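You operate a simulated robot arm through the tools that you are given. There is no shell and no other tool.

You run a simulated robot arm. Do the job below in one go: nothing can be reset, and whatever is moved stays where it is left.

Task
Tune the small grey horn to 97 dB on the horn stand.
Fine: seat it, put the orange plug in the yellow socket, then tone on at soft; leave the knob where the display shows 97 dB; tone off after. Set down upright: what you pick out.

It is judged by the outcome, as a careful person would: the job done as asked, and still so three seconds after it is handed in. It fails if anything else is knocked over, pushed out of place, dropped, spilled or broken.

Robot
A 6-joint arm with a two-finger parallel gripper, fixed in place. Base frame: the origin is at the foot of the arm, x ahead of it, y to its left, z up; the work surface is at about z = 0. Units: m, degrees, N and s.
With the tool pointing down near the work surface it reaches from about 0.16 to 0.42 m from the base axis. Its first joint turns from -66.0 to 66.0 degrees. Payload 1.57 kg.
Tool frame: the origin (TCP) lies between the finger pads and is the grasp point; the fingertips stand 0.03 m ahead of it; z points along the fingers, y is the line along which they close. The gripper opens to 0.08 m. The fingers are 0.017 m wide and 0.012 m thick; the gripper's body (0.04 by 0.082 m) begins 0.08 m behind the TCP.
Orientation is that of the tool frame in the base frame, as [roll, pitch, yaw] about the fixed x, y, z axes, in that order (R = Rz(yaw) Ry(pitch) Rx(roll)). With the fingers straight down and closing along the base's y, the tool's x points along the base's -x, its y along +y and its z along -z.

Tools
- The arm moves only by the tool arm_command. Its argument "increments" is a list of rows, each an object (a shift or turn left out is 0, a gripper value left out holds the last) with "turn": the turn, a rotation vector about the tool's x, y, z in units of 120 degrees (1.0 is 120 degrees), a list of three; "travel": the shift along the tool's x, y, z in units of 100 mm (1.0 is 100 mm), a list of three; "fingers": the closure, from 0 (fully open) to 1 (shut). In form: [{"turn": [rx, ry, rz], "travel": [tx, ty, tz], "fingers": fingers}, ...]. A call has 1 to 20 rows; each row is the pose to reach, as a shift and turn from the pose commanded when the call began, along the tool's axes at that moment. A call with a number of a shift or a turn outside -1 to 1 is refused whole. A row lasts 0.2 s, in which the tool goes at most 0.05 m and 8.6 degrees; a call with a longer step from one row to the next is refused whole, and so is a gripper value outside its range. Where a pose cannot be reached the arm comes as near as it can. A force on the tool above 40 N (or 10 N above the force at the start of the call, whichever is more), or a blocked arm, ends the call early, and 0.2 s more pass. The fingers move at their own pace (about 0.153 m/s each) and stop on an object; they squeeze with about 31 N. The grip force told is the motor's: it shows also when the fingers shut on nothing. Time passes only in rows, and 0.2 s behind the last, so rows that repeat a pose let the fingers close. The reply holds the time, the measured pose of the TCP, the force on the tool along the base axes, the opening and the grip force, in the units named above and with some noise, with the torque about the TCP (base axes, N m) and any sound that the robot's microphone picked up.
- Cameras (640 x 400 px; columns grow to the right, rows downward): "scene" is fixed at [0.0496, -0.335, 0.4217]; the picture's right is [0.70, -0.71, 0.00], its down [-0.47, -0.47, -0.75] and it looks along [0.53, 0.53, -0.66] (base axes); focal length 214 px, centre (320, 200). "wrist" rides on the gripper at [0.072, -0.007, -0.122] in the tool frame; the picture's right is [0.09, 1.00, 0.00], its down [-0.84, 0.08, -0.54] and it looks along [-0.54, 0.05, 0.84] (tool axes); focal length 238 px, centre (320, 200). There is no depth. A picture from a camera that has moved, and an enlarged one, comes with that camera's place and axes in the base frame and with its lens. The place of the scene camera against the robot may be out by one fixed shift of up to 0.018 m in any direction.
- snapshot(camera): a new picture of that camera. The clock stands still meanwhile.
- inspect(camera, box): a new picture of the part [left, top, right, bottom] of that camera's present view, enlarged. The clock stands still meanwhile.
- hand_in(): hands the job in; it is judged then, once.

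Nothing tells you positions but the pictures and the camera data. Unless the task says otherwise, let go and move clear before handing in.

The tools are called after "Emit:" as a command line: name --argument value ..., lists and objects as JSON in quotes. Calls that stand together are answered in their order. arm_command: Moves the arm, as the interface text tells. Its arguments: {"type":"object","properties":{"increments":{"type":"array","items":{"type":"object","properties":{"turn":{"type":"array","items":{"type":"number"}},"travel":{"type":"array","items":{"type":"number"}},"fingers":{"type":"number"}}}}},"required":["increments"]} The other tools are called the same way: snapshot (camera) takes a picture; inspect (camera, box) takes an enlarged picture of a part of a camera's view; hand_in () hands the job in.

At the start:

```text
time_s: 0.0
position: [0.2293, -0.0046, 0.2782]
tool_rot: [179.9, 0.1, 179.9]
wrist_force: [0.3, -0.1, 0.4]
ft_torque: [0.03, 0.01, 0.0]
width: 0.08
grip_force: 0.0
```

scene: 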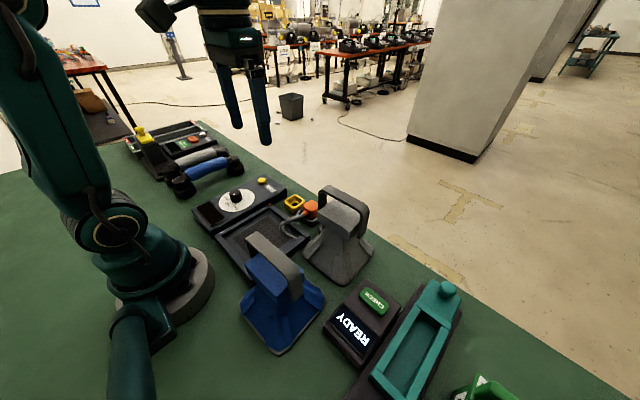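
wrist: 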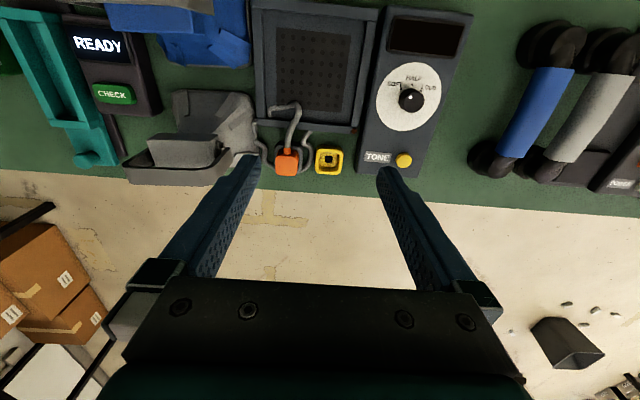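

I see a blue horn and a grey horn (with arched handles), a horn stand with a perforated bay, a knob with a dial, an orange plug, a yellow socket and a yellow tone button. I'll look closer before moving.

Emit:
inspect --camera "scene" --box '[180, 150, 400, 370]'

Emit:
inspect --camera "wrist" --box '[120, 0, 480, 200]'

Emit:
inspect --camera "scene" --box '[110, 100, 290, 220]'

Emit:
inspect --camera "scene" --box '[310, 250, 550, 400]'

```text
1.82 times, centred on (290, 260) of scene
camera zoom: at [0.0496, -0.335, 0.4217], right [0.7, -0.71, 0.0], down [-0.47, -0.47, -0.75], along [0.53, 0.53, -0.66], focal length 390 px, centre (374, 91)
```

zoom: 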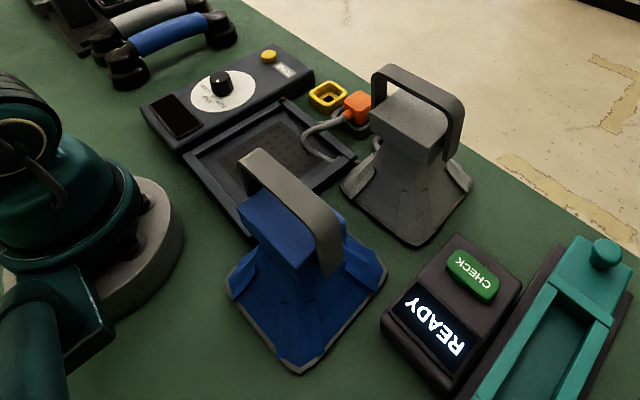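

```text
1.78 times, centred on (300, 100) of wrist
camera zoom: at [0.1578, -0.0116, 0.3988], right [-0.09, 1.0, 0.0], down [0.84, 0.08, 0.54], along [0.54, 0.05, -0.84], focal length 424 px, centre (356, 378)
```

zoom: 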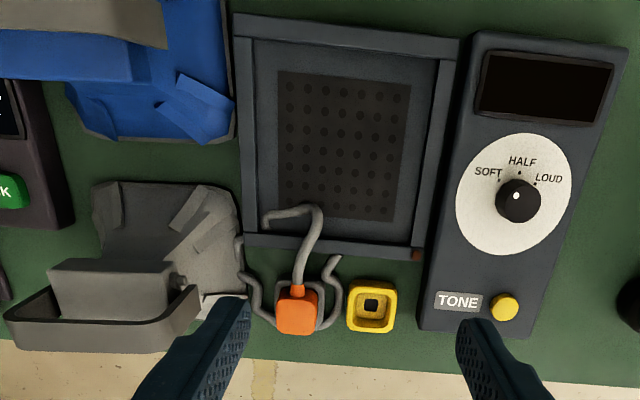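

```text
3.33 times, centred on (200, 160) of scene
camera zoom: at [0.0496, -0.335, 0.4217], right [0.7, -0.71, 0.0], down [-0.47, -0.47, -0.75], along [0.53, 0.53, -0.66], focal length 715 px, centre (720, 333)
```

zoom: 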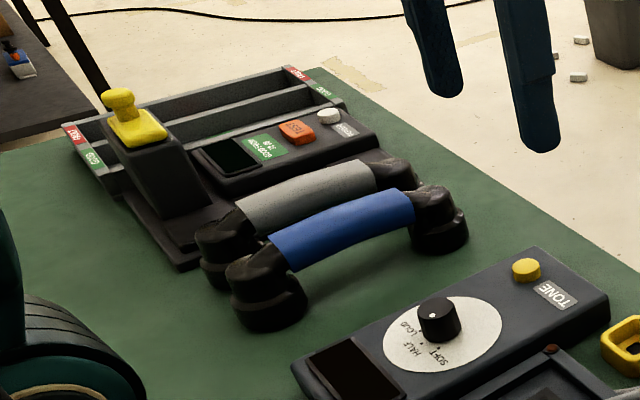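

```text
2.67 times, centred on (430, 325) of scene
camera zoom: at [0.0496, -0.335, 0.4217], right [0.7, -0.71, 0.0], down [-0.47, -0.47, -0.75], along [0.53, 0.53, -0.66], focal length 572 px, centre (27, -133)
```

zoom: 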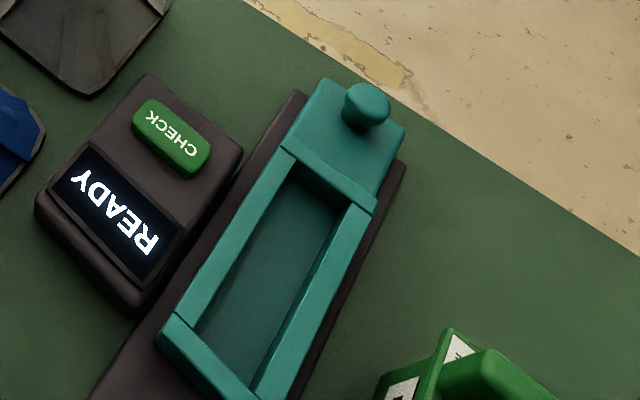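

I see the lead of the orange plug looping near the grey horn and the stand's bay. I'll move the arm toward the horn side at height for a better look.

Emit:
arm_command --increments '[{"travel": [0.2, -0.3, 0]}, {"travel": [0.4, -0.6, 0]}, {"travel": [0.6, -0.9, 0]}, {"travel": [0.6, -0.9, 0]}]'

Emit:
snapshot --camera "wrist"

Emit:
inspect --camera "scene" --box '[260, 170, 400, 290]'

```text
time_s: 1.0
position: [0.1691, -0.0946, 0.2781]
tool_rot: [180.0, 0.1, -180.0]
wrist_force: [-0.5, 1.3, 0.4]
ft_torque: [0.02, -0.01, -0.03]
width: 0.08
grip_force: 0.0
```

```text
taken
camera wrist: at [0.0974, -0.102, 0.398], right [-0.09, 1.0, 0.0], down [0.84, 0.08, 0.54], along [0.54, 0.05, -0.84], focal length 238 px, centre (320, 200)
```

wrist: 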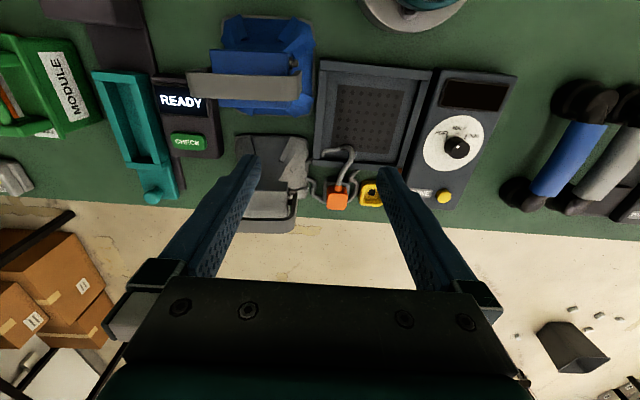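

```text
3.33 times, centred on (330, 230) of scene
camera zoom: at [0.0496, -0.335, 0.4217], right [0.7, -0.71, 0.0], down [-0.47, -0.47, -0.75], along [0.53, 0.53, -0.66], focal length 715 px, centre (287, 100)
```

zoom: 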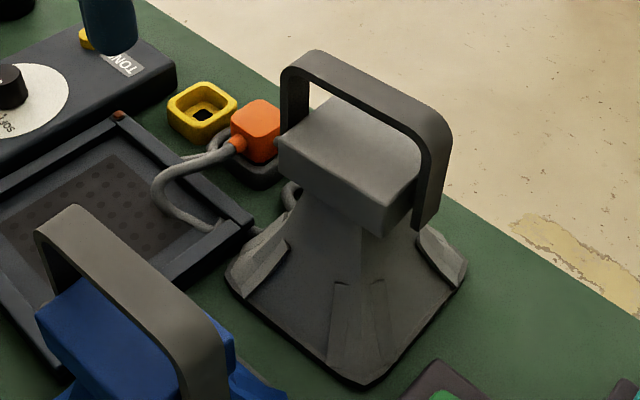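

The grey horn sits at about x 0.29, y -0.16 with a handle running along y. I'll zoom in to measure the handle.

Emit:
inspect --camera "wrist" --box '[170, 110, 410, 260]'

Emit:
inspect --camera "wrist" --box '[80, 0, 400, 200]'

```text
2.67 times, centred on (290, 185) of wrist
camera zoom: at [0.0974, -0.102, 0.398], right [-0.09, 1.0, 0.0], down [0.84, 0.08, 0.54], along [0.54, 0.05, -0.84], focal length 636 px, centre (400, 240)
```

zoom: 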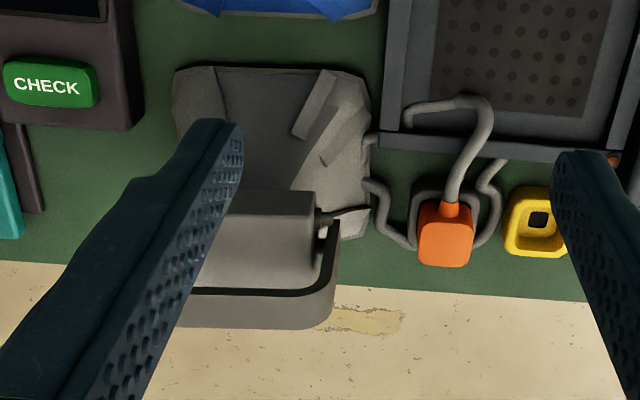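

```text
2.00 times, centred on (240, 100) of wrist
camera zoom: at [0.0974, -0.102, 0.398], right [-0.09, 1.0, 0.0], down [0.84, 0.08, 0.54], along [0.54, 0.05, -0.84], focal length 477 px, centre (480, 400)
```

zoom: 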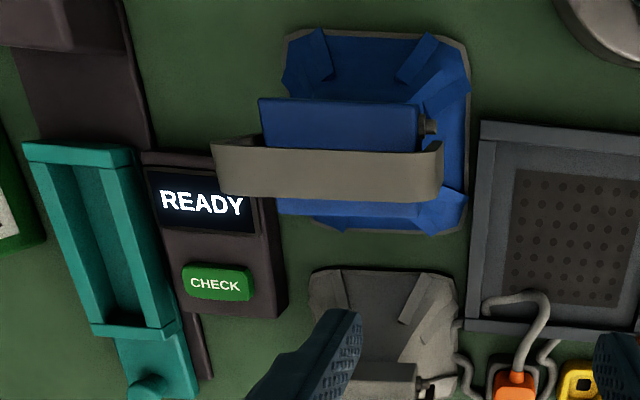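

The horn seems to have a lead with the orange plug. I'll get a closer look between horn and stand.

Emit:
arm_command --increments '[{"travel": [0, 0.0, 0.3]}, {"travel": [0, 0.0, 0.6]}, {"travel": [0, 0.0, 0.6]}]'

Emit:
snapshot --camera "wrist"

Emit:
inspect --camera "wrist" --box '[190, 130, 430, 280]'

```text
time_s: 1.8
position: [0.1687, -0.0946, 0.218]
tool_rot: [180.0, 0.2, 179.9]
wrist_force: [0.4, -1.2, 0.4]
ft_torque: [0.0, 0.02, 0.01]
width: 0.0802
grip_force: 0.0
```

```text
taken
camera wrist: at [0.0979, -0.1015, 0.3383], right [-0.09, 1.0, 0.0], down [0.84, 0.08, 0.54], along [0.54, 0.05, -0.84], focal length 238 px, centre (320, 200)
```

wrist: 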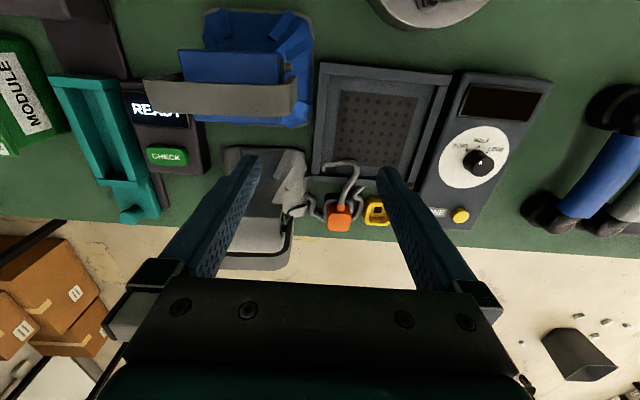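

```text
2.67 times, centred on (310, 205) of wrist
camera zoom: at [0.0979, -0.1015, 0.3383], right [-0.09, 1.0, 0.0], down [0.84, 0.08, 0.54], along [0.54, 0.05, -0.84], focal length 636 px, centre (347, 187)
```

zoom: 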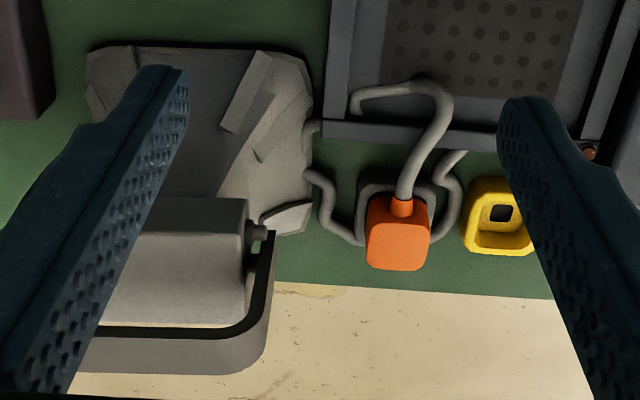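

The lead belongs to the stand's plug; the grey horn's handle bar runs along y, so I need the fingers to close along x. I'll rise, go over the horn, and turn the tool by 90°.

Emit:
arm_command --increments '[{"travel": [0, 0, -0.4]}, {"travel": [0, 0, -0.8]}, {"travel": [-0.3, -0.2, -0.8]}, {"travel": [-0.6, -0.4, -0.8]}, {"travel": [-0.9, -0.65, -0.8]}, {"travel": [-0.9, -0.65, -0.8]}]'

Emit:
arm_command --increments '[{"turn": [0, 0, 0.068]}, {"turn": [0, 0, 0.136]}, {"turn": [0, 0, 0.204]}, {"turn": [0, 0, 0.272]}, {"turn": [0, 0, 0.34]}, {"turn": [0, 0, 0.408]}, {"turn": [0, 0, 0.476]}, {"turn": [0, 0, 0.544]}, {"turn": [0, 0, 0.612]}, {"turn": [0, 0, 0.68]}, {"turn": [0, 0, 0.75]}, {"turn": [0, 0, 0.75]}]'

Emit:
snapshot --camera "wrist"

Emit:
snapshot --camera "scene"

```text
time_s: 3.2
position: [0.251, -0.1538, 0.283]
tool_rot: [-179.9, 0.2, 179.8]
wrist_force: [0.4, -1.5, 0.6]
ft_torque: [-0.01, 0.0, 0.01]
width: 0.0801
grip_force: 0.1
out of reach, approached as far as the arm can: row 5, 6
```

```text
time_s: 5.8
position: [0.2521, -0.1541, 0.2842]
tool_rot: [180.0, 0.0, 89.8]
wrist_force: [0.3, 0.6, -0.1]
ft_torque: [-0.01, 0.0, -0.01]
width: 0.0799
grip_force: 0.0
```

```text
taken
camera wrist: at [0.245, -0.0832, 0.405], right [1.0, 0.09, 0.0], down [0.07, -0.84, 0.54], along [0.05, -0.54, -0.84], focal length 238 px, centre (320, 200)
```

wrist: 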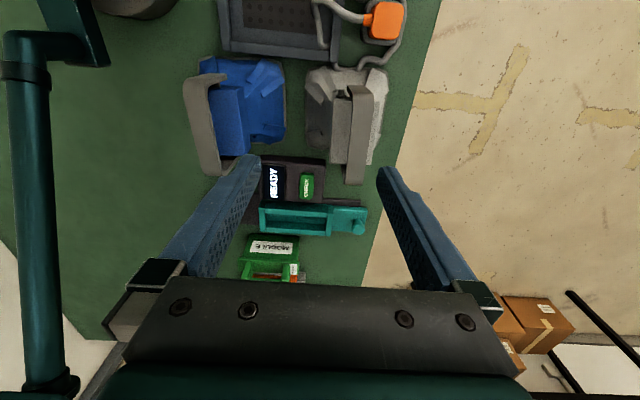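

```text
taken
```

scene: 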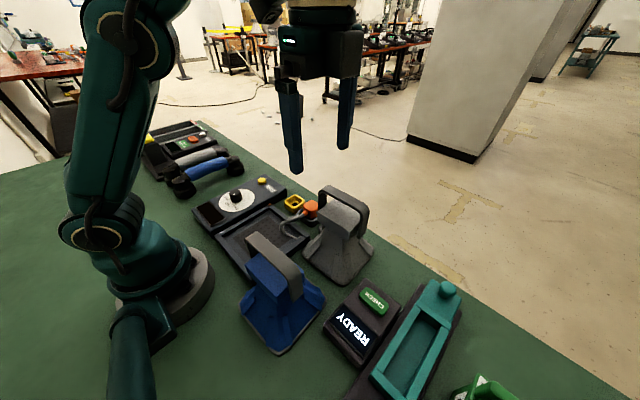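

The grey horn is now visible end-on to its handle. I'll zoom in to triangulate the bar.

Emit:
inspect --camera "wrist" --box '[260, 40, 420, 200]'

Emit:
inspect --camera "wrist" --box '[200, 0, 440, 150]'

```text
2.50 times, centred on (340, 120) of wrist
camera zoom: at [0.245, -0.0832, 0.405], right [1.0, 0.09, 0.0], down [0.07, -0.84, 0.54], along [0.05, -0.54, -0.84], focal length 596 px, centre (270, 400)
```

zoom: 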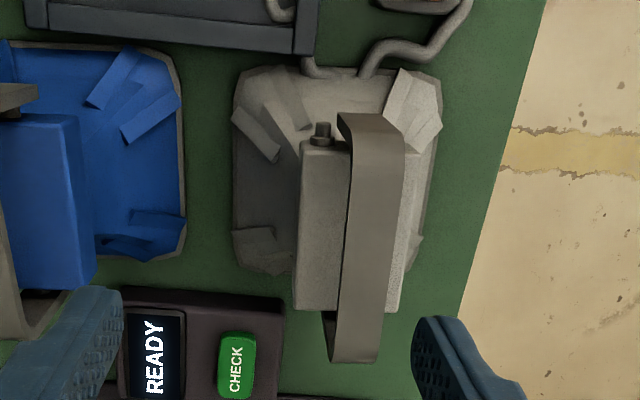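

```text
2.67 times, centred on (320, 75) of wrist
camera zoom: at [0.245, -0.0832, 0.405], right [1.0, 0.09, 0.0], down [0.07, -0.84, 0.54], along [0.05, -0.54, -0.84], focal length 636 px, centre (320, 533)
```

zoom: 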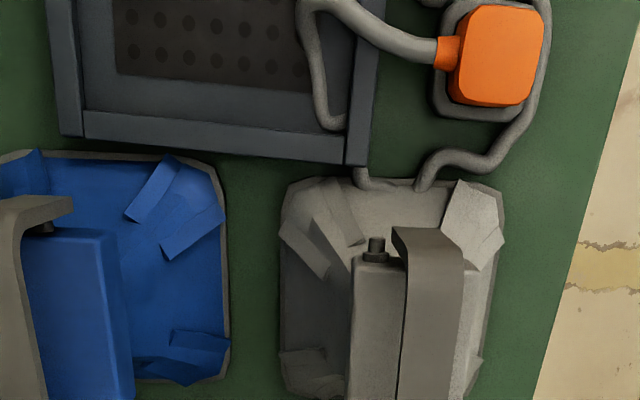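

The handle bar is about 23 mm wide, with its top near z 0.16, x 0.297, and y −0.21 to −0.11. I'll lower to just above it and check alignment.

Emit:
arm_command --increments '[{"travel": [0, 0, 0.35]}, {"travel": [-0.05, 0.2, 0.6]}, {"travel": [-0.11, 0.45, 0.69]}, {"travel": [-0.11, 0.45, 0.69]}]'

Emit:
snapshot --camera "wrist"

Emit:
inspect --camera "scene" --box '[240, 100, 420, 290]'

```text
time_s: 6.8
position: [0.2971, -0.1652, 0.2167]
tool_rot: [180.0, -0.1, 89.9]
wrist_force: [-0.1, 0.0, 0.1]
ft_torque: [0.02, -0.04, -0.01]
width: 0.0802
grip_force: 0.1
```

```text
taken
camera wrist: at [0.2902, -0.0945, 0.3364], right [1.0, 0.09, 0.0], down [0.08, -0.84, 0.54], along [0.05, -0.54, -0.84], focal length 238 px, centre (320, 200)
```

wrist: 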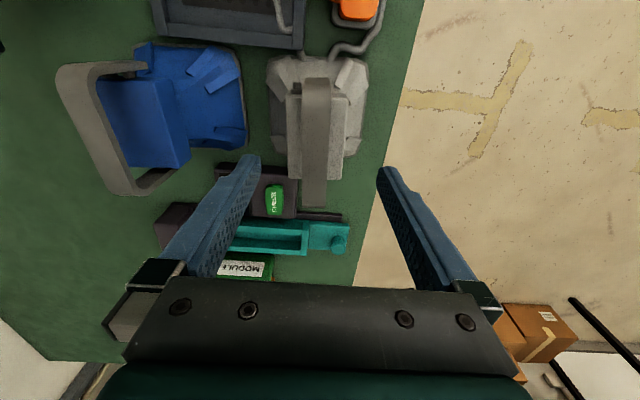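

```text
2.11 times, centred on (330, 195) of scene
camera zoom: at [0.0496, -0.335, 0.4217], right [0.7, -0.71, 0.0], down [-0.47, -0.47, -0.75], along [0.53, 0.53, -0.66], focal length 452 px, centre (299, 210)
```

zoom: 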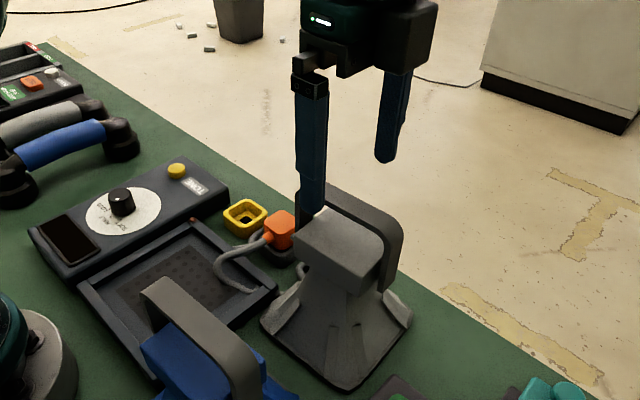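

Alignment is good (bar at x≈0.295, y centre ≈−0.163). I'll go down carefully with the fingers astride the bar.

Emit:
arm_command --increments '[{"travel": [0.02, -0.02, 0.2]}, {"travel": [0.02, -0.02, 0.4]}, {"travel": [0.02, -0.02, 0.4]}]'

Emit:
inspect --camera "scene" --box '[290, 150, 390, 230]'

Emit:
inspect --camera "wrist" --box '[200, 30, 440, 270]'

```text
time_s: 7.6
position: [0.2944, -0.1637, 0.1746]
tool_rot: [179.9, 0.0, 90.0]
wrist_force: [0.0, 0.6, 0.1]
ft_torque: [0.0, 0.01, -0.02]
width: 0.08
grip_force: 0.1
```

```text
5.00 times, centred on (340, 190) of scene
camera zoom: at [0.0496, -0.335, 0.4217], right [0.7, -0.71, 0.0], down [-0.47, -0.47, -0.75], along [0.53, 0.53, -0.66], focal length 1072 px, centre (220, 250)
```

zoom: 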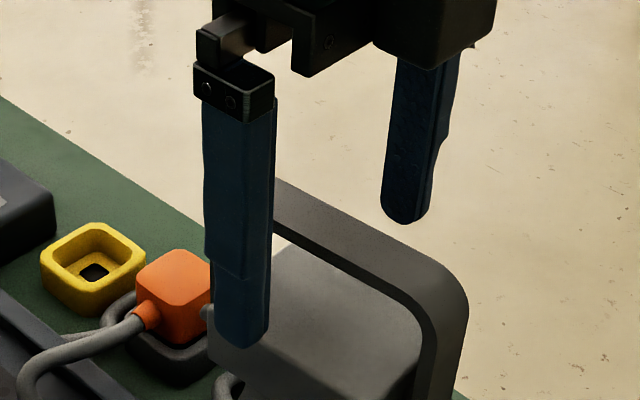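

```text
1.67 times, centred on (320, 150) of wrist
camera zoom: at [0.2883, -0.0929, 0.296], right [1.0, 0.09, 0.0], down [0.08, -0.84, 0.54], along [0.05, -0.54, -0.84], focal length 397 px, centre (320, 283)
```

zoom: 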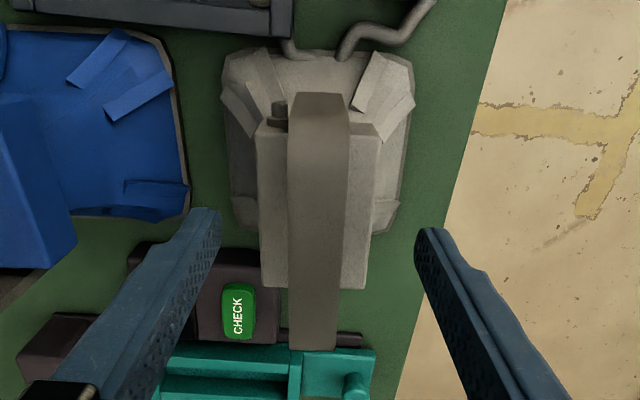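

The bar top comes out at z≈0.162. I'll lower to about 0.161 and close on it.

Emit:
arm_command --increments '[{"travel": [0, 0, 0.07]}, {"travel": [0, 0, 0.14]}, {"travel": [0, 0, 0.14], "fingers": 0.4}, {"travel": [0, 0, 0.14], "fingers": 0.6}, {"travel": [0, 0, 0.14], "fingers": 0.8}, {"travel": [0, 0, 0.14], "fingers": 1.0}, {"travel": [0, 0, 0.14], "fingers": 1.0}]'

Emit:
inspect --camera "scene" --box '[270, 140, 390, 290]'

Emit:
inspect --camera "wrist" --box '[200, 30, 440, 270]'

```text
time_s: 9.2
position: [0.295, -0.1642, 0.1621]
tool_rot: [179.9, 0.0, 89.9]
wrist_force: [0.4, 0.4, -0.1]
ft_torque: [-0.09, 0.0, 0.05]
width: 0.0198
grip_force: 30.7
```

```text
2.67 times, centred on (330, 215) of scene
camera zoom: at [0.0496, -0.335, 0.4217], right [0.7, -0.71, 0.0], down [-0.47, -0.47, -0.75], along [0.53, 0.53, -0.66], focal length 572 px, centre (293, 160)
```

zoom: 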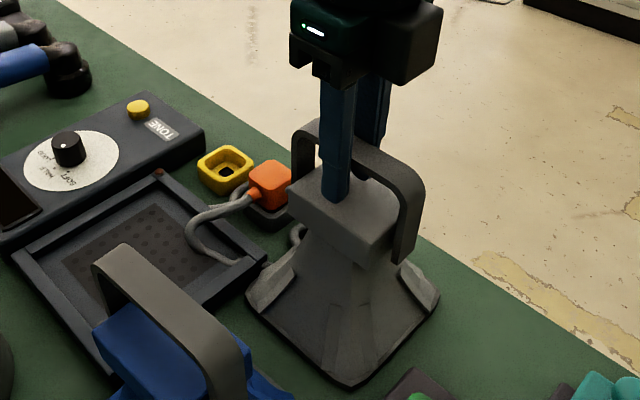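

```text
1.67 times, centred on (320, 150) of wrist
camera zoom: at [0.2883, -0.0928, 0.2823], right [1.0, 0.09, 0.0], down [0.08, -0.84, 0.54], along [0.05, -0.54, -0.84], focal length 397 px, centre (320, 283)
```

zoom: 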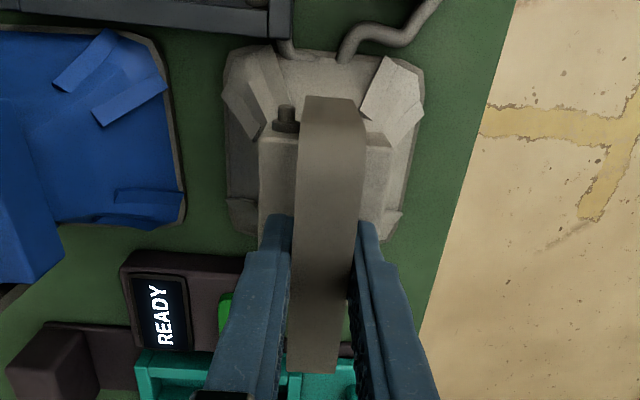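

The bar is gripped (20 mm). I'll lift gently and check it hangs level.

Emit:
arm_command --increments '[{"travel": [0, 0, -0.06]}, {"travel": [0, 0, -0.14]}, {"travel": [0, 0, -0.24]}, {"travel": [0, 0, -0.36]}, {"travel": [0, 0, -0.48]}, {"travel": [0, 0, -0.6]}, {"travel": [0, 0, -0.7]}, {"travel": [0, 0, -0.8]}, {"travel": [0, 0, -0.8]}]'

Emit:
snapshot --camera "scene"

Emit:
snapshot --camera "wrist"

```text
time_s: 11.2
position: [0.2933, -0.1636, 0.2422]
tool_rot: [179.9, 0.0, 89.9]
wrist_force: [-0.1, 0.1, -4.5]
ft_torque: [0.03, -0.02, 0.0]
width: 0.0198
grip_force: 31.2
```

```text
taken
```

scene: 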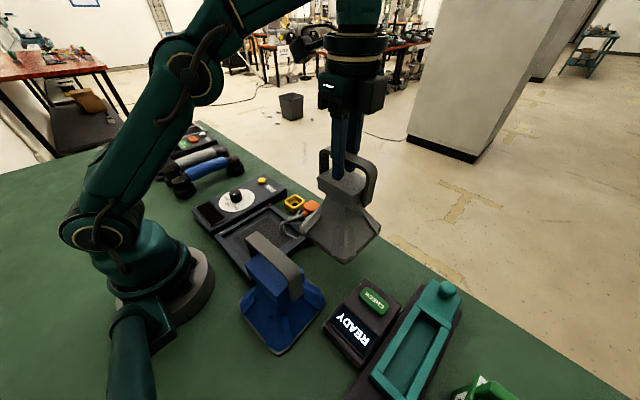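

```text
taken
camera wrist: at [0.2879, -0.0924, 0.3626], right [1.0, 0.09, 0.0], down [0.08, -0.84, 0.54], along [0.05, -0.54, -0.84], focal length 238 px, centre (320, 200)
```

wrist: 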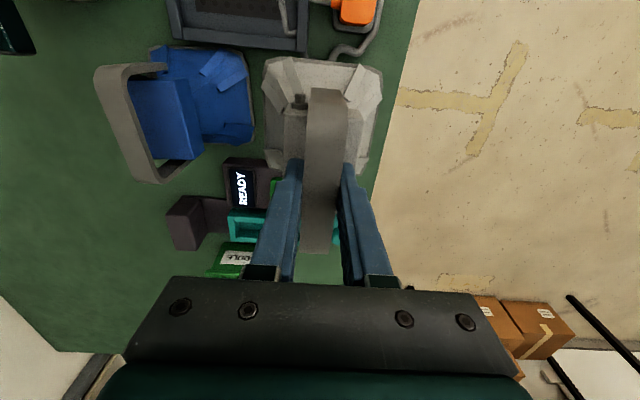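

The horn hangs level, weight about 4.5 N. I'll carry it clear of the plug and lead, then over the bay.

Emit:
arm_command --increments '[{"travel": [0, 0, -0.1]}, {"travel": [0, 0, -0.2]}, {"travel": [0.2, -0.03, -0.2]}, {"travel": [0.45, -0.06, -0.2]}, {"travel": [0.7, -0.1, -0.2]}, {"travel": [0.95, -0.13, -0.2]}, {"travel": [0.95, -0.13, -0.2]}]'

Emit:
arm_command --increments '[{"travel": [0.25, -0.1, 0]}, {"travel": [0.5, -0.3, 0]}, {"travel": [0.5, -0.5, 0]}, {"travel": [0.5, -0.7, 0]}, {"travel": [0.5, -0.87, 0]}, {"travel": [0.5, -0.87, 0]}]'

Emit:
snapshot --camera "scene"

Emit:
snapshot --camera "wrist"

```text
time_s: 12.8
position: [0.2812, -0.0686, 0.2614]
tool_rot: [179.8, 0.0, 89.9]
wrist_force: [0.3, -0.3, -3.0]
ft_torque: [0.01, -0.01, -0.03]
width: 0.0198
grip_force: 30.8
out of reach, approached as far as the arm can: row 2
```

```text
time_s: 14.2
position: [0.1942, -0.0188, 0.262]
tool_rot: [179.8, 0.0, 89.8]
wrist_force: [0.5, 0.2, -3.7]
ft_torque: [-0.03, -0.01, -0.01]
width: 0.0198
grip_force: 31.1
```

```text
taken
```

scene: 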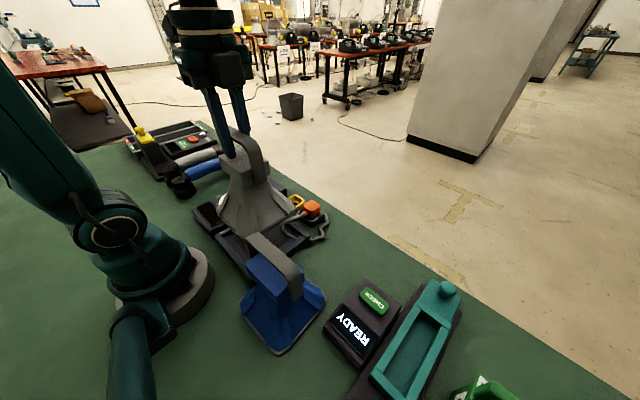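

```text
taken
camera wrist: at [0.1885, 0.0525, 0.3825], right [1.0, 0.09, 0.0], down [0.08, -0.84, 0.54], along [0.05, -0.54, -0.84], focal length 238 px, centre (320, 200)
```

wrist: 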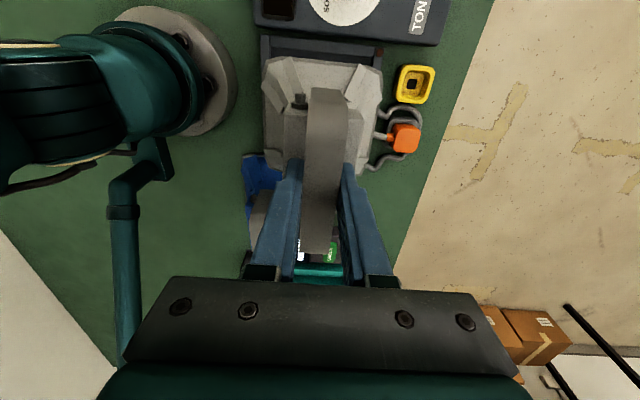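

The horn is above the bay. I'll zoom in on both views to measure the base against the bay.

Emit:
inspect --camera "wrist" --box '[240, 0, 440, 200]'

Emit:
inspect --camera "scene" --box '[180, 130, 340, 290]'

```text
2.00 times, centred on (340, 100) of wrist
camera zoom: at [0.1885, 0.0525, 0.3825], right [1.0, 0.09, 0.0], down [0.08, -0.84, 0.54], along [0.05, -0.54, -0.84], focal length 477 px, centre (280, 400)
```

zoom: 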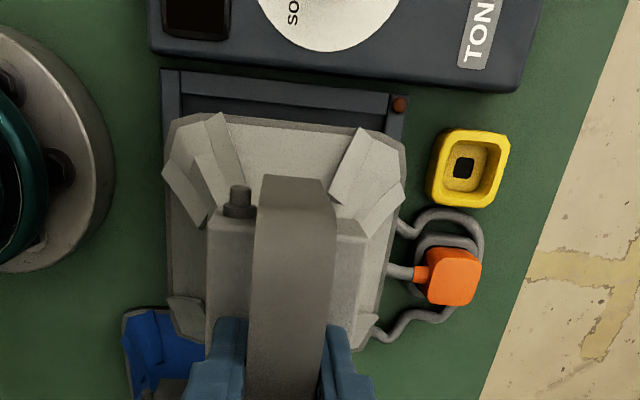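

```text
2.50 times, centred on (260, 210) of scene
camera zoom: at [0.0496, -0.335, 0.4217], right [0.7, -0.71, 0.0], down [-0.47, -0.47, -0.75], along [0.53, 0.53, -0.66], focal length 536 px, centre (470, 175)
```

zoom: 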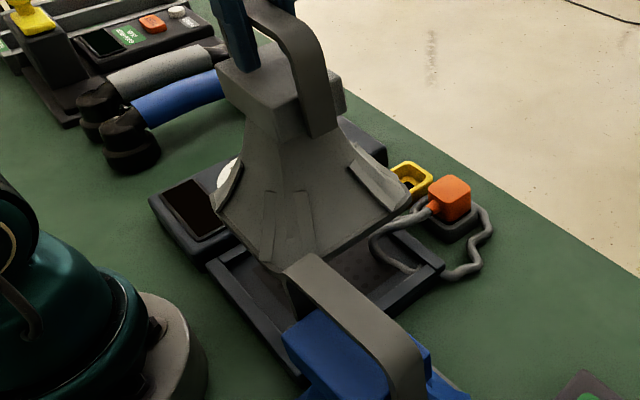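

The base (~0.127 m) and the bay (inside ~0.132 m, centre ≈ (0.192, −0.0205)) are nearly the same size, so alignment matters. I'll lower partway and compare again.

Emit:
arm_command --increments '[{"travel": [-0.015, -0.02, 0.12]}, {"travel": [-0.015, -0.02, 0.27]}, {"travel": [-0.015, -0.02, 0.42]}, {"travel": [-0.015, -0.02, 0.55]}, {"travel": [-0.015, -0.02, 0.55]}, {"travel": [-0.015, -0.02, 0.55]}]'

Emit:
inspect --camera "wrist" --box '[240, 0, 440, 200]'

Emit:
inspect --camera "scene" --box '[180, 150, 340, 290]'

```text
time_s: 15.6
position: [0.1919, -0.02, 0.2062]
tool_rot: [180.0, 0.0, 89.8]
wrist_force: [0.2, 0.3, -3.6]
ft_torque: [-0.01, 0.03, 0.01]
width: 0.0197
grip_force: 30.5
```

```text
2.00 times, centred on (340, 100) of wrist
camera zoom: at [0.1861, 0.051, 0.327], right [1.0, 0.09, 0.0], down [0.08, -0.84, 0.54], along [0.05, -0.54, -0.84], focal length 477 px, centre (280, 400)
```

zoom: 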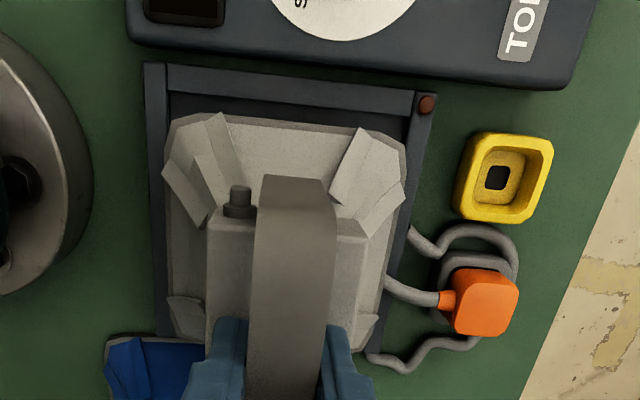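

```text
2.86 times, centred on (260, 220) of scene
camera zoom: at [0.0496, -0.335, 0.4217], right [0.7, -0.71, 0.0], down [-0.47, -0.47, -0.75], along [0.53, 0.53, -0.66], focal length 613 px, centre (491, 143)
```

zoom: 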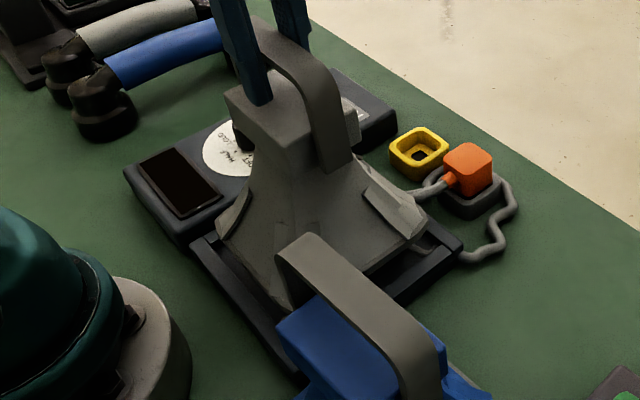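

Centre of the bay still computes to (0.192, −0.020), matching the horn. I'll lower further in small steps and look again.

Emit:
arm_command --increments '[{"travel": [0, 0, 0.08]}, {"travel": [0, 0, 0.16]}, {"travel": [0, 0, 0.22]}, {"travel": [0, 0, 0.22]}, {"travel": [0, 0, 0.22]}]'

Emit:
inspect --camera "wrist" --box '[240, 0, 440, 200]'

Emit:
inspect --camera "scene" --box '[180, 170, 320, 290]'

```text
time_s: 16.8
position: [0.1926, -0.0199, 0.1834]
tool_rot: [179.9, 0.0, 89.9]
wrist_force: [0.4, -0.8, -3.3]
ft_torque: [0.0, 0.0, -0.01]
width: 0.0197
grip_force: 31.0
```

```text
2.00 times, centred on (340, 100) of wrist
camera zoom: at [0.1864, 0.0512, 0.3049], right [1.0, 0.09, 0.0], down [0.08, -0.84, 0.54], along [0.05, -0.54, -0.84], focal length 477 px, centre (280, 400)
```

zoom: 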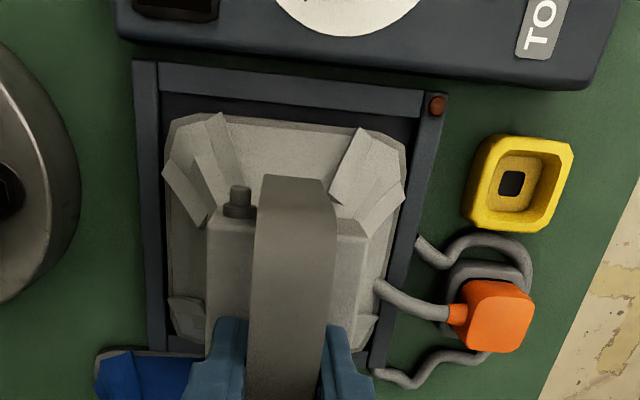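

```text
3.33 times, centred on (250, 230) of scene
camera zoom: at [0.0496, -0.335, 0.4217], right [0.7, -0.71, 0.0], down [-0.47, -0.47, -0.75], along [0.53, 0.53, -0.66], focal length 715 px, centre (553, 100)
```

zoom: 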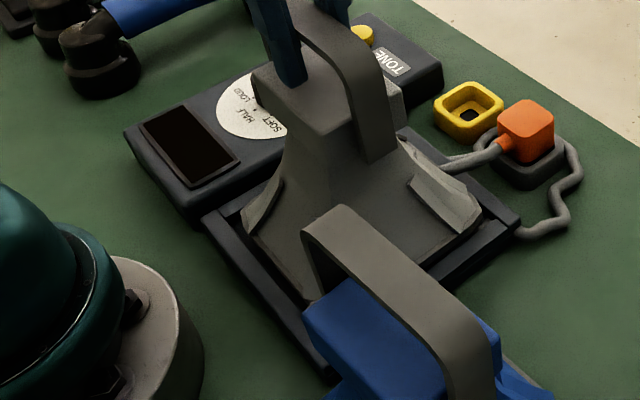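

The base is aligned within the bay walls. Lowering slowly until it touches.

Emit:
arm_command --increments '[{"travel": [0, 0, 0.03]}, {"travel": [0, 0, 0.06]}, {"travel": [0, 0, 0.09]}, {"travel": [0, 0, 0.11]}, {"travel": [0, 0, 0.11]}]'

Emit:
inspect --camera "wrist" --box '[240, 0, 440, 200]'

Emit:
inspect --camera "scene" --box '[180, 170, 320, 290]'

```text
time_s: 18.0
position: [0.1925, -0.0196, 0.1742]
tool_rot: [179.8, 0.0, 89.9]
wrist_force: [0.3, -0.3, -3.9]
ft_torque: [0.02, 0.0, 0.01]
width: 0.0198
grip_force: 31.7
```

```text
2.00 times, centred on (340, 100) of wrist
camera zoom: at [0.1865, 0.0516, 0.2943], right [1.0, 0.09, 0.0], down [0.08, -0.84, 0.54], along [0.05, -0.54, -0.84], focal length 477 px, centre (280, 400)
```

zoom: 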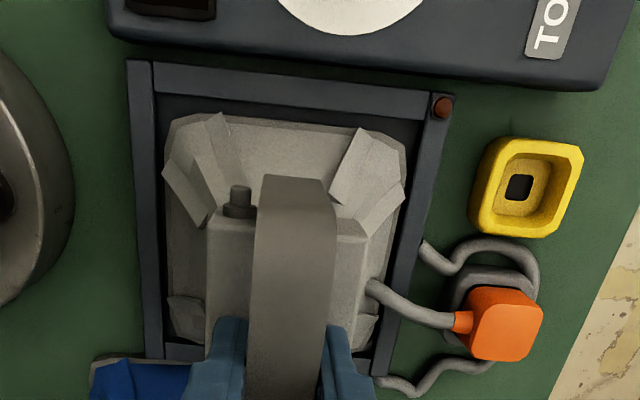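

```text
3.33 times, centred on (250, 230) of scene
camera zoom: at [0.0496, -0.335, 0.4217], right [0.7, -0.71, 0.0], down [-0.47, -0.47, -0.75], along [0.53, 0.53, -0.66], focal length 715 px, centre (553, 100)
```

zoom: 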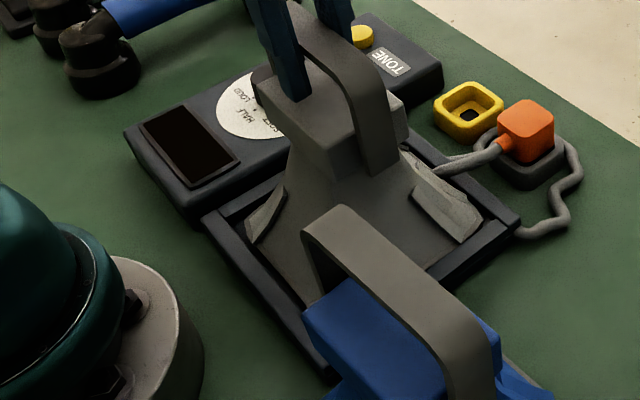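

There's clearance all round. Continuing down to contact.

Emit:
arm_command --increments '[{"travel": [0, 0.005, 0.02]}, {"travel": [0, 0.01, 0.04]}, {"travel": [0, 0.01, 0.06]}, {"travel": [0, 0.01, 0.07]}, {"travel": [0, 0.01, 0.07]}]'

```text
time_s: 19.0
position: [0.1938, -0.0202, 0.1669]
tool_rot: [179.6, 0.0, 90.1]
wrist_force: [-1.6, -1.0, 3.0]
ft_torque: [0.23, -0.18, 0.01]
width: 0.0198
grip_force: 30.9
stopped in row 4: the force on the tool passed its limit at 46 N (the readings are from after the stop); the commanded pose is now the measured one
```

It touched at z≈0.167 (floor about 5 mm above the table). Checking that it's seated flat.

Emit:
inspect --camera "wrist" --box '[240, 0, 440, 200]'

Emit:
inspect --camera "scene" --box '[180, 170, 320, 290]'

```text
2.00 times, centred on (340, 100) of wrist
camera zoom: at [0.188, 0.0513, 0.2888], right [1.0, 0.09, 0.01], down [0.07, -0.84, 0.54], along [0.05, -0.54, -0.84], focal length 477 px, centre (280, 400)
```

zoom: 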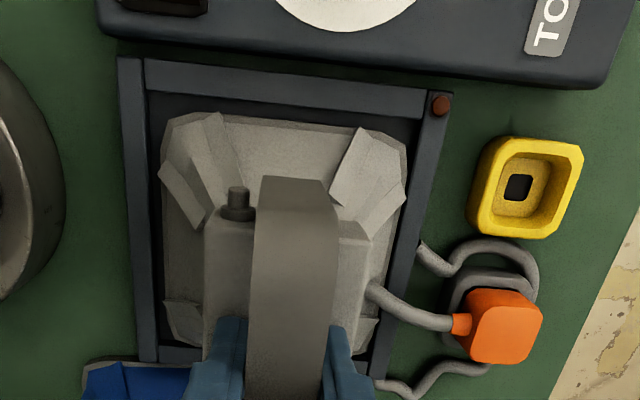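

```text
3.33 times, centred on (250, 230) of scene
camera zoom: at [0.0496, -0.335, 0.4217], right [0.7, -0.71, 0.0], down [-0.47, -0.47, -0.75], along [0.53, 0.53, -0.66], focal length 715 px, centre (553, 100)
```

zoom: 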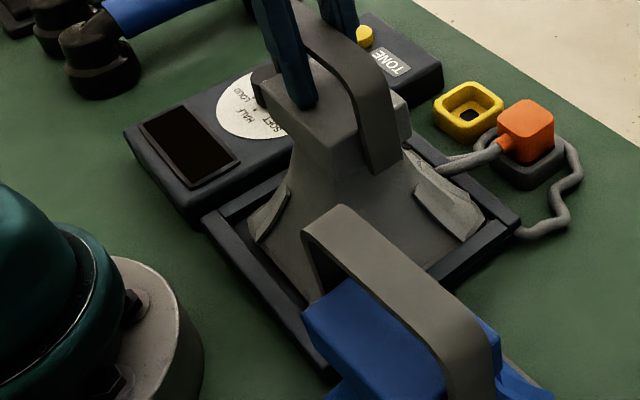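

It looks flat inside the walls. I'll release, then rise straight up.

Emit:
arm_command --increments '[{"fingers": 0.6}, {"fingers": 0.4}, {"fingers": 0.2}, {"fingers": 0.2}, {"fingers": 0.2, "travel": [0, 0, -0.1]}, {"fingers": 0.2, "travel": [0, 0, -0.3]}, {"fingers": 0.2, "travel": [0, 0, -0.6]}, {"fingers": 0.2, "travel": [0, 0, -0.95]}, {"fingers": 0.2, "travel": [0, 0, -0.95]}]'

Emit:
snapshot --camera "wrist"

Emit:
inspect --camera "wrist" --box '[240, 0, 440, 200]'

Emit:
inspect --camera "scene" --box '[180, 150, 340, 290]'

```text
time_s: 21.0
position: [0.1939, -0.021, 0.264]
tool_rot: [179.7, 0.0, 89.9]
wrist_force: [0.7, 0.3, -0.6]
ft_torque: [0.01, -0.03, -0.02]
width: 0.064
grip_force: 0.1
```

```text
taken
camera wrist: at [0.1875, 0.0511, 0.3844], right [1.0, 0.09, 0.0], down [0.07, -0.84, 0.54], along [0.05, -0.54, -0.84], focal length 238 px, centre (320, 200)
```

wrist: 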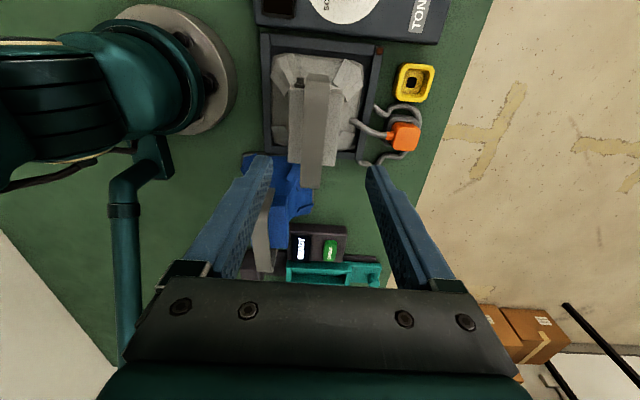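

```text
2.00 times, centred on (340, 100) of wrist
camera zoom: at [0.1875, 0.0511, 0.3844], right [1.0, 0.09, 0.0], down [0.07, -0.84, 0.54], along [0.05, -0.54, -0.84], focal length 477 px, centre (280, 400)
```

zoom: 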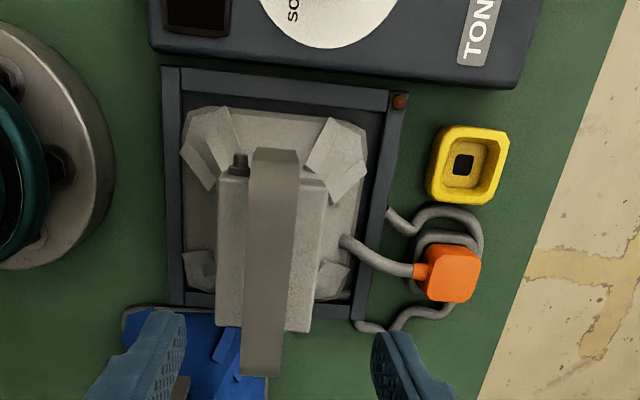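

```text
2.86 times, centred on (260, 220) of scene
camera zoom: at [0.0496, -0.335, 0.4217], right [0.7, -0.71, 0.0], down [-0.47, -0.47, -0.75], along [0.53, 0.53, -0.66], focal length 613 px, centre (491, 143)
```

zoom: 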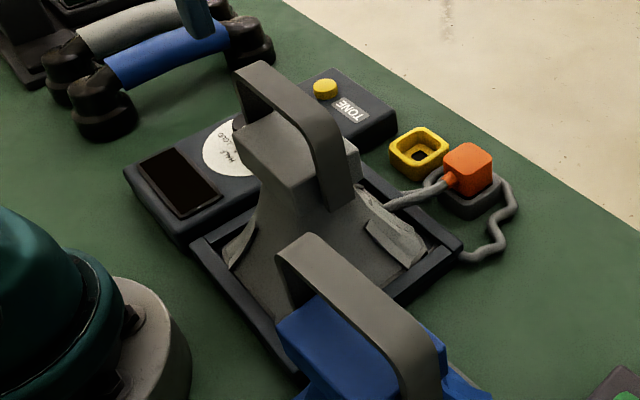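

The horn stands upright in the bay. I'll turn the tool back to close along y for the plug, and check the seating from that direction too.

Emit:
arm_command --increments '[{"turn": [0, 0, -0.068], "fingers": 0.2}, {"turn": [0, 0, -0.136]}, {"turn": [0, 0, -0.204]}, {"turn": [0, 0, -0.272]}, {"turn": [0, 0, -0.34]}, {"turn": [0, 0, -0.408]}, {"turn": [0, 0, -0.476]}, {"turn": [0, 0, -0.544]}, {"turn": [0, 0, -0.612]}, {"turn": [0, 0, -0.68]}, {"turn": [0, 0, -0.75]}, {"turn": [0, 0, -0.75]}]'

Emit:
snapshot --camera "wrist"

Emit:
inspect --camera "wrist" --box '[220, 0, 460, 200]'

```text
time_s: 23.6
position: [0.1949, -0.0182, 0.2628]
tool_rot: [-179.9, 0.3, -179.9]
wrist_force: [-0.7, -0.7, 0.4]
ft_torque: [0.01, 0.05, 0.01]
width: 0.0639
grip_force: 0.1
```

```text
taken
camera wrist: at [0.1221, -0.0272, 0.3832], right [-0.09, 1.0, 0.0], down [0.83, 0.08, 0.55], along [0.54, 0.05, -0.84], focal length 238 px, centre (320, 200)
```

wrist: 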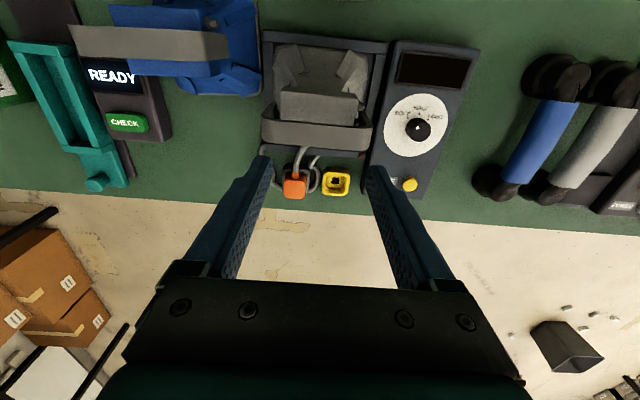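

```text
2.00 times, centred on (340, 100) of wrist
camera zoom: at [0.1221, -0.0272, 0.3832], right [-0.09, 1.0, 0.0], down [0.83, 0.08, 0.55], along [0.54, 0.05, -0.84], focal length 477 px, centre (280, 400)
```

zoom: 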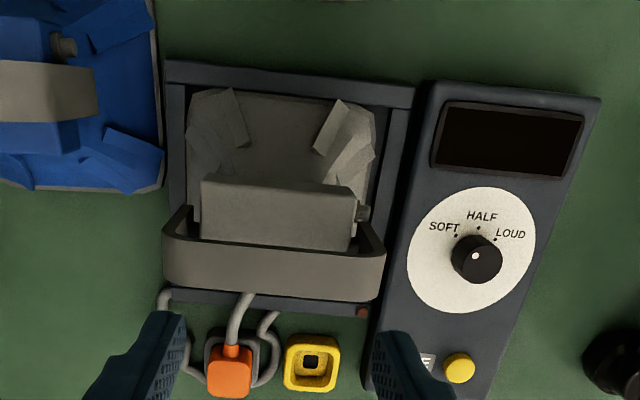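

I'll zoom tightly on the horn's rim against the walls to be sure it isn't riding on a wall.

Emit:
inspect --camera "wrist" --box '[255, 25, 325, 95]'

Emit:
inspect --camera "wrist" --box '[325, 25, 395, 95]'

Emit:
inspect --camera "scene" --box '[230, 200, 310, 260]'

```text
5.71 times, centred on (290, 60) of wrist
camera zoom: at [0.1221, -0.0272, 0.3832], right [-0.09, 1.0, 0.0], down [0.83, 0.08, 0.55], along [0.54, 0.05, -0.84], focal length 1362 px, centre (491, 1000)
```

zoom: 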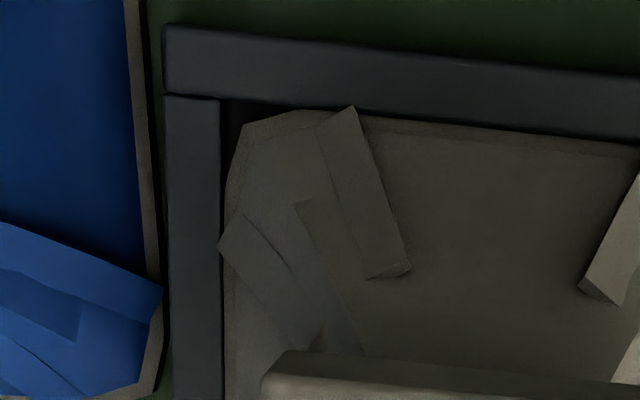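

```text
5.71 times, centred on (360, 60) of wrist
camera zoom: at [0.1221, -0.0272, 0.3832], right [-0.09, 1.0, 0.0], down [0.83, 0.08, 0.55], along [0.54, 0.05, -0.84], focal length 1362 px, centre (91, 1000)
```

zoom: 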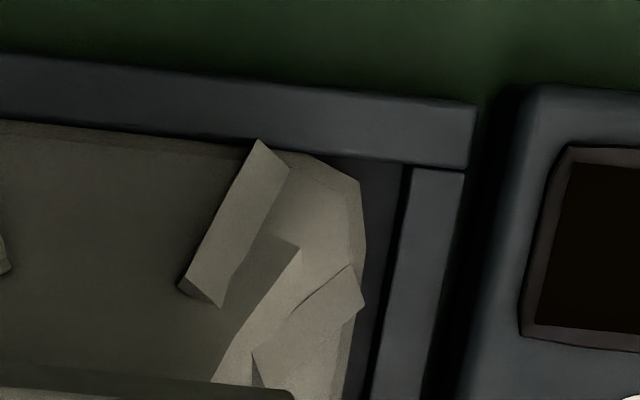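

```text
6.67 times, centred on (270, 230) of scene
camera zoom: at [0.0496, -0.335, 0.4217], right [0.7, -0.71, 0.0], down [-0.47, -0.47, -0.75], along [0.53, 0.53, -0.66], focal length 1430 px, centre (653, 0)
```

zoom: 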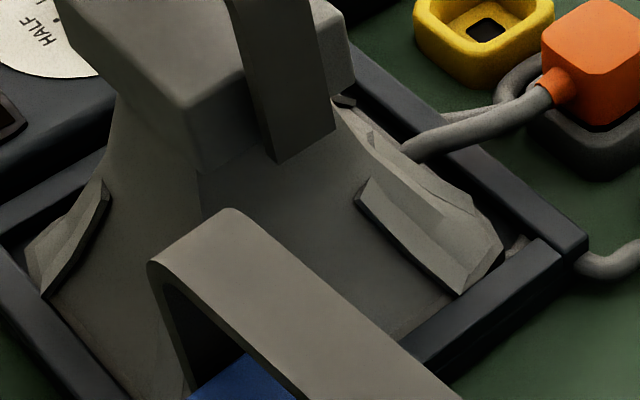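

The rim sits inside the walls, flat on the floor. Next, the orange plug near (0.32, −0.05); I'll move over it for a closer look.

Emit:
arm_command --increments '[{"travel": [-0.3, -0.1, 0], "fingers": 0.1}, {"travel": [-0.6, -0.2, 0]}, {"travel": [-0.9, -0.32, 0]}, {"travel": [-0.95, -0.32, 0.3]}, {"travel": [-0.95, -0.32, 0.6]}, {"travel": [-0.95, -0.32, 0.6]}]'

Emit:
snapshot --camera "wrist"

Emit:
inspect --camera "wrist" --box '[250, 50, 410, 210]'

Emit:
inspect --camera "scene" --box '[260, 170, 350, 250]'

```text
time_s: 25.0
position: [0.2901, -0.0528, 0.2031]
tool_rot: [179.9, 0.4, 180.0]
wrist_force: [0.2, 0.1, 0.1]
ft_torque: [0.04, -0.03, -0.02]
width: 0.0722
grip_force: 0.1
```

```text
taken
camera wrist: at [0.2177, -0.0592, 0.3234], right [-0.09, 1.0, 0.0], down [0.83, 0.08, 0.55], along [0.55, 0.05, -0.84], focal length 238 px, centre (320, 200)
```

wrist: 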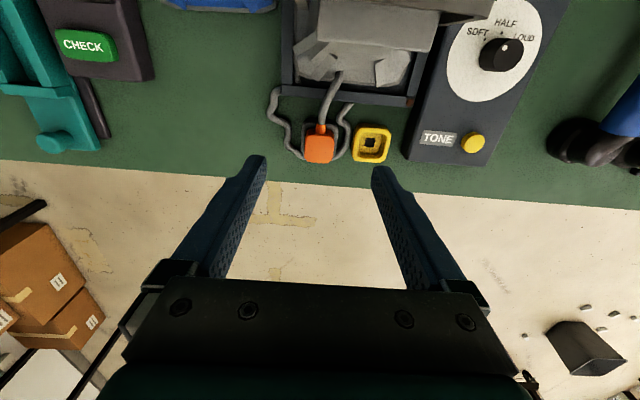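

```text
2.50 times, centred on (330, 130) of wrist
camera zoom: at [0.2177, -0.0592, 0.3234], right [-0.09, 1.0, 0.0], down [0.83, 0.08, 0.55], along [0.55, 0.05, -0.84], focal length 596 px, centre (295, 375)
```

zoom: 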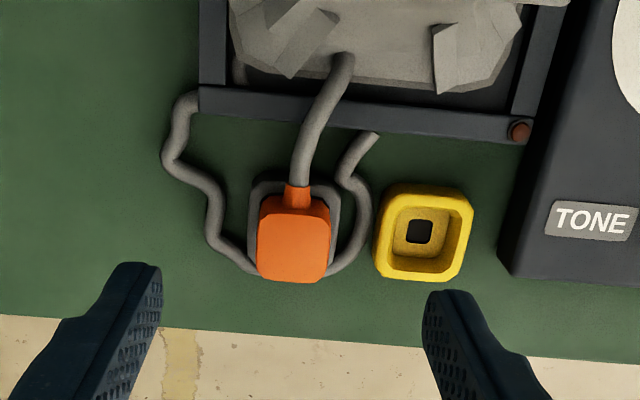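

```text
5.00 times, centred on (305, 210) of scene
camera zoom: at [0.0496, -0.335, 0.4217], right [0.7, -0.71, 0.0], down [-0.47, -0.47, -0.75], along [0.53, 0.53, -0.66], focal length 1072 px, centre (395, 150)
```

zoom: 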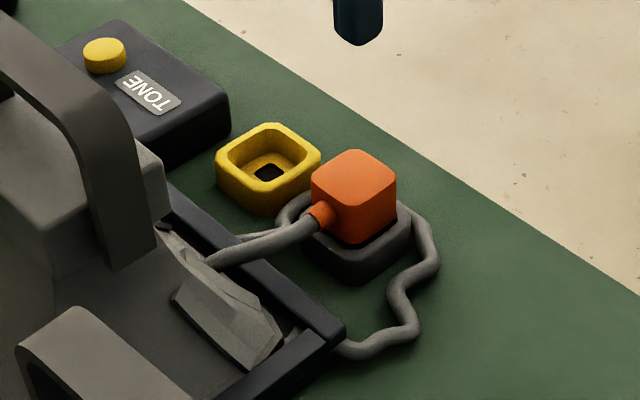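

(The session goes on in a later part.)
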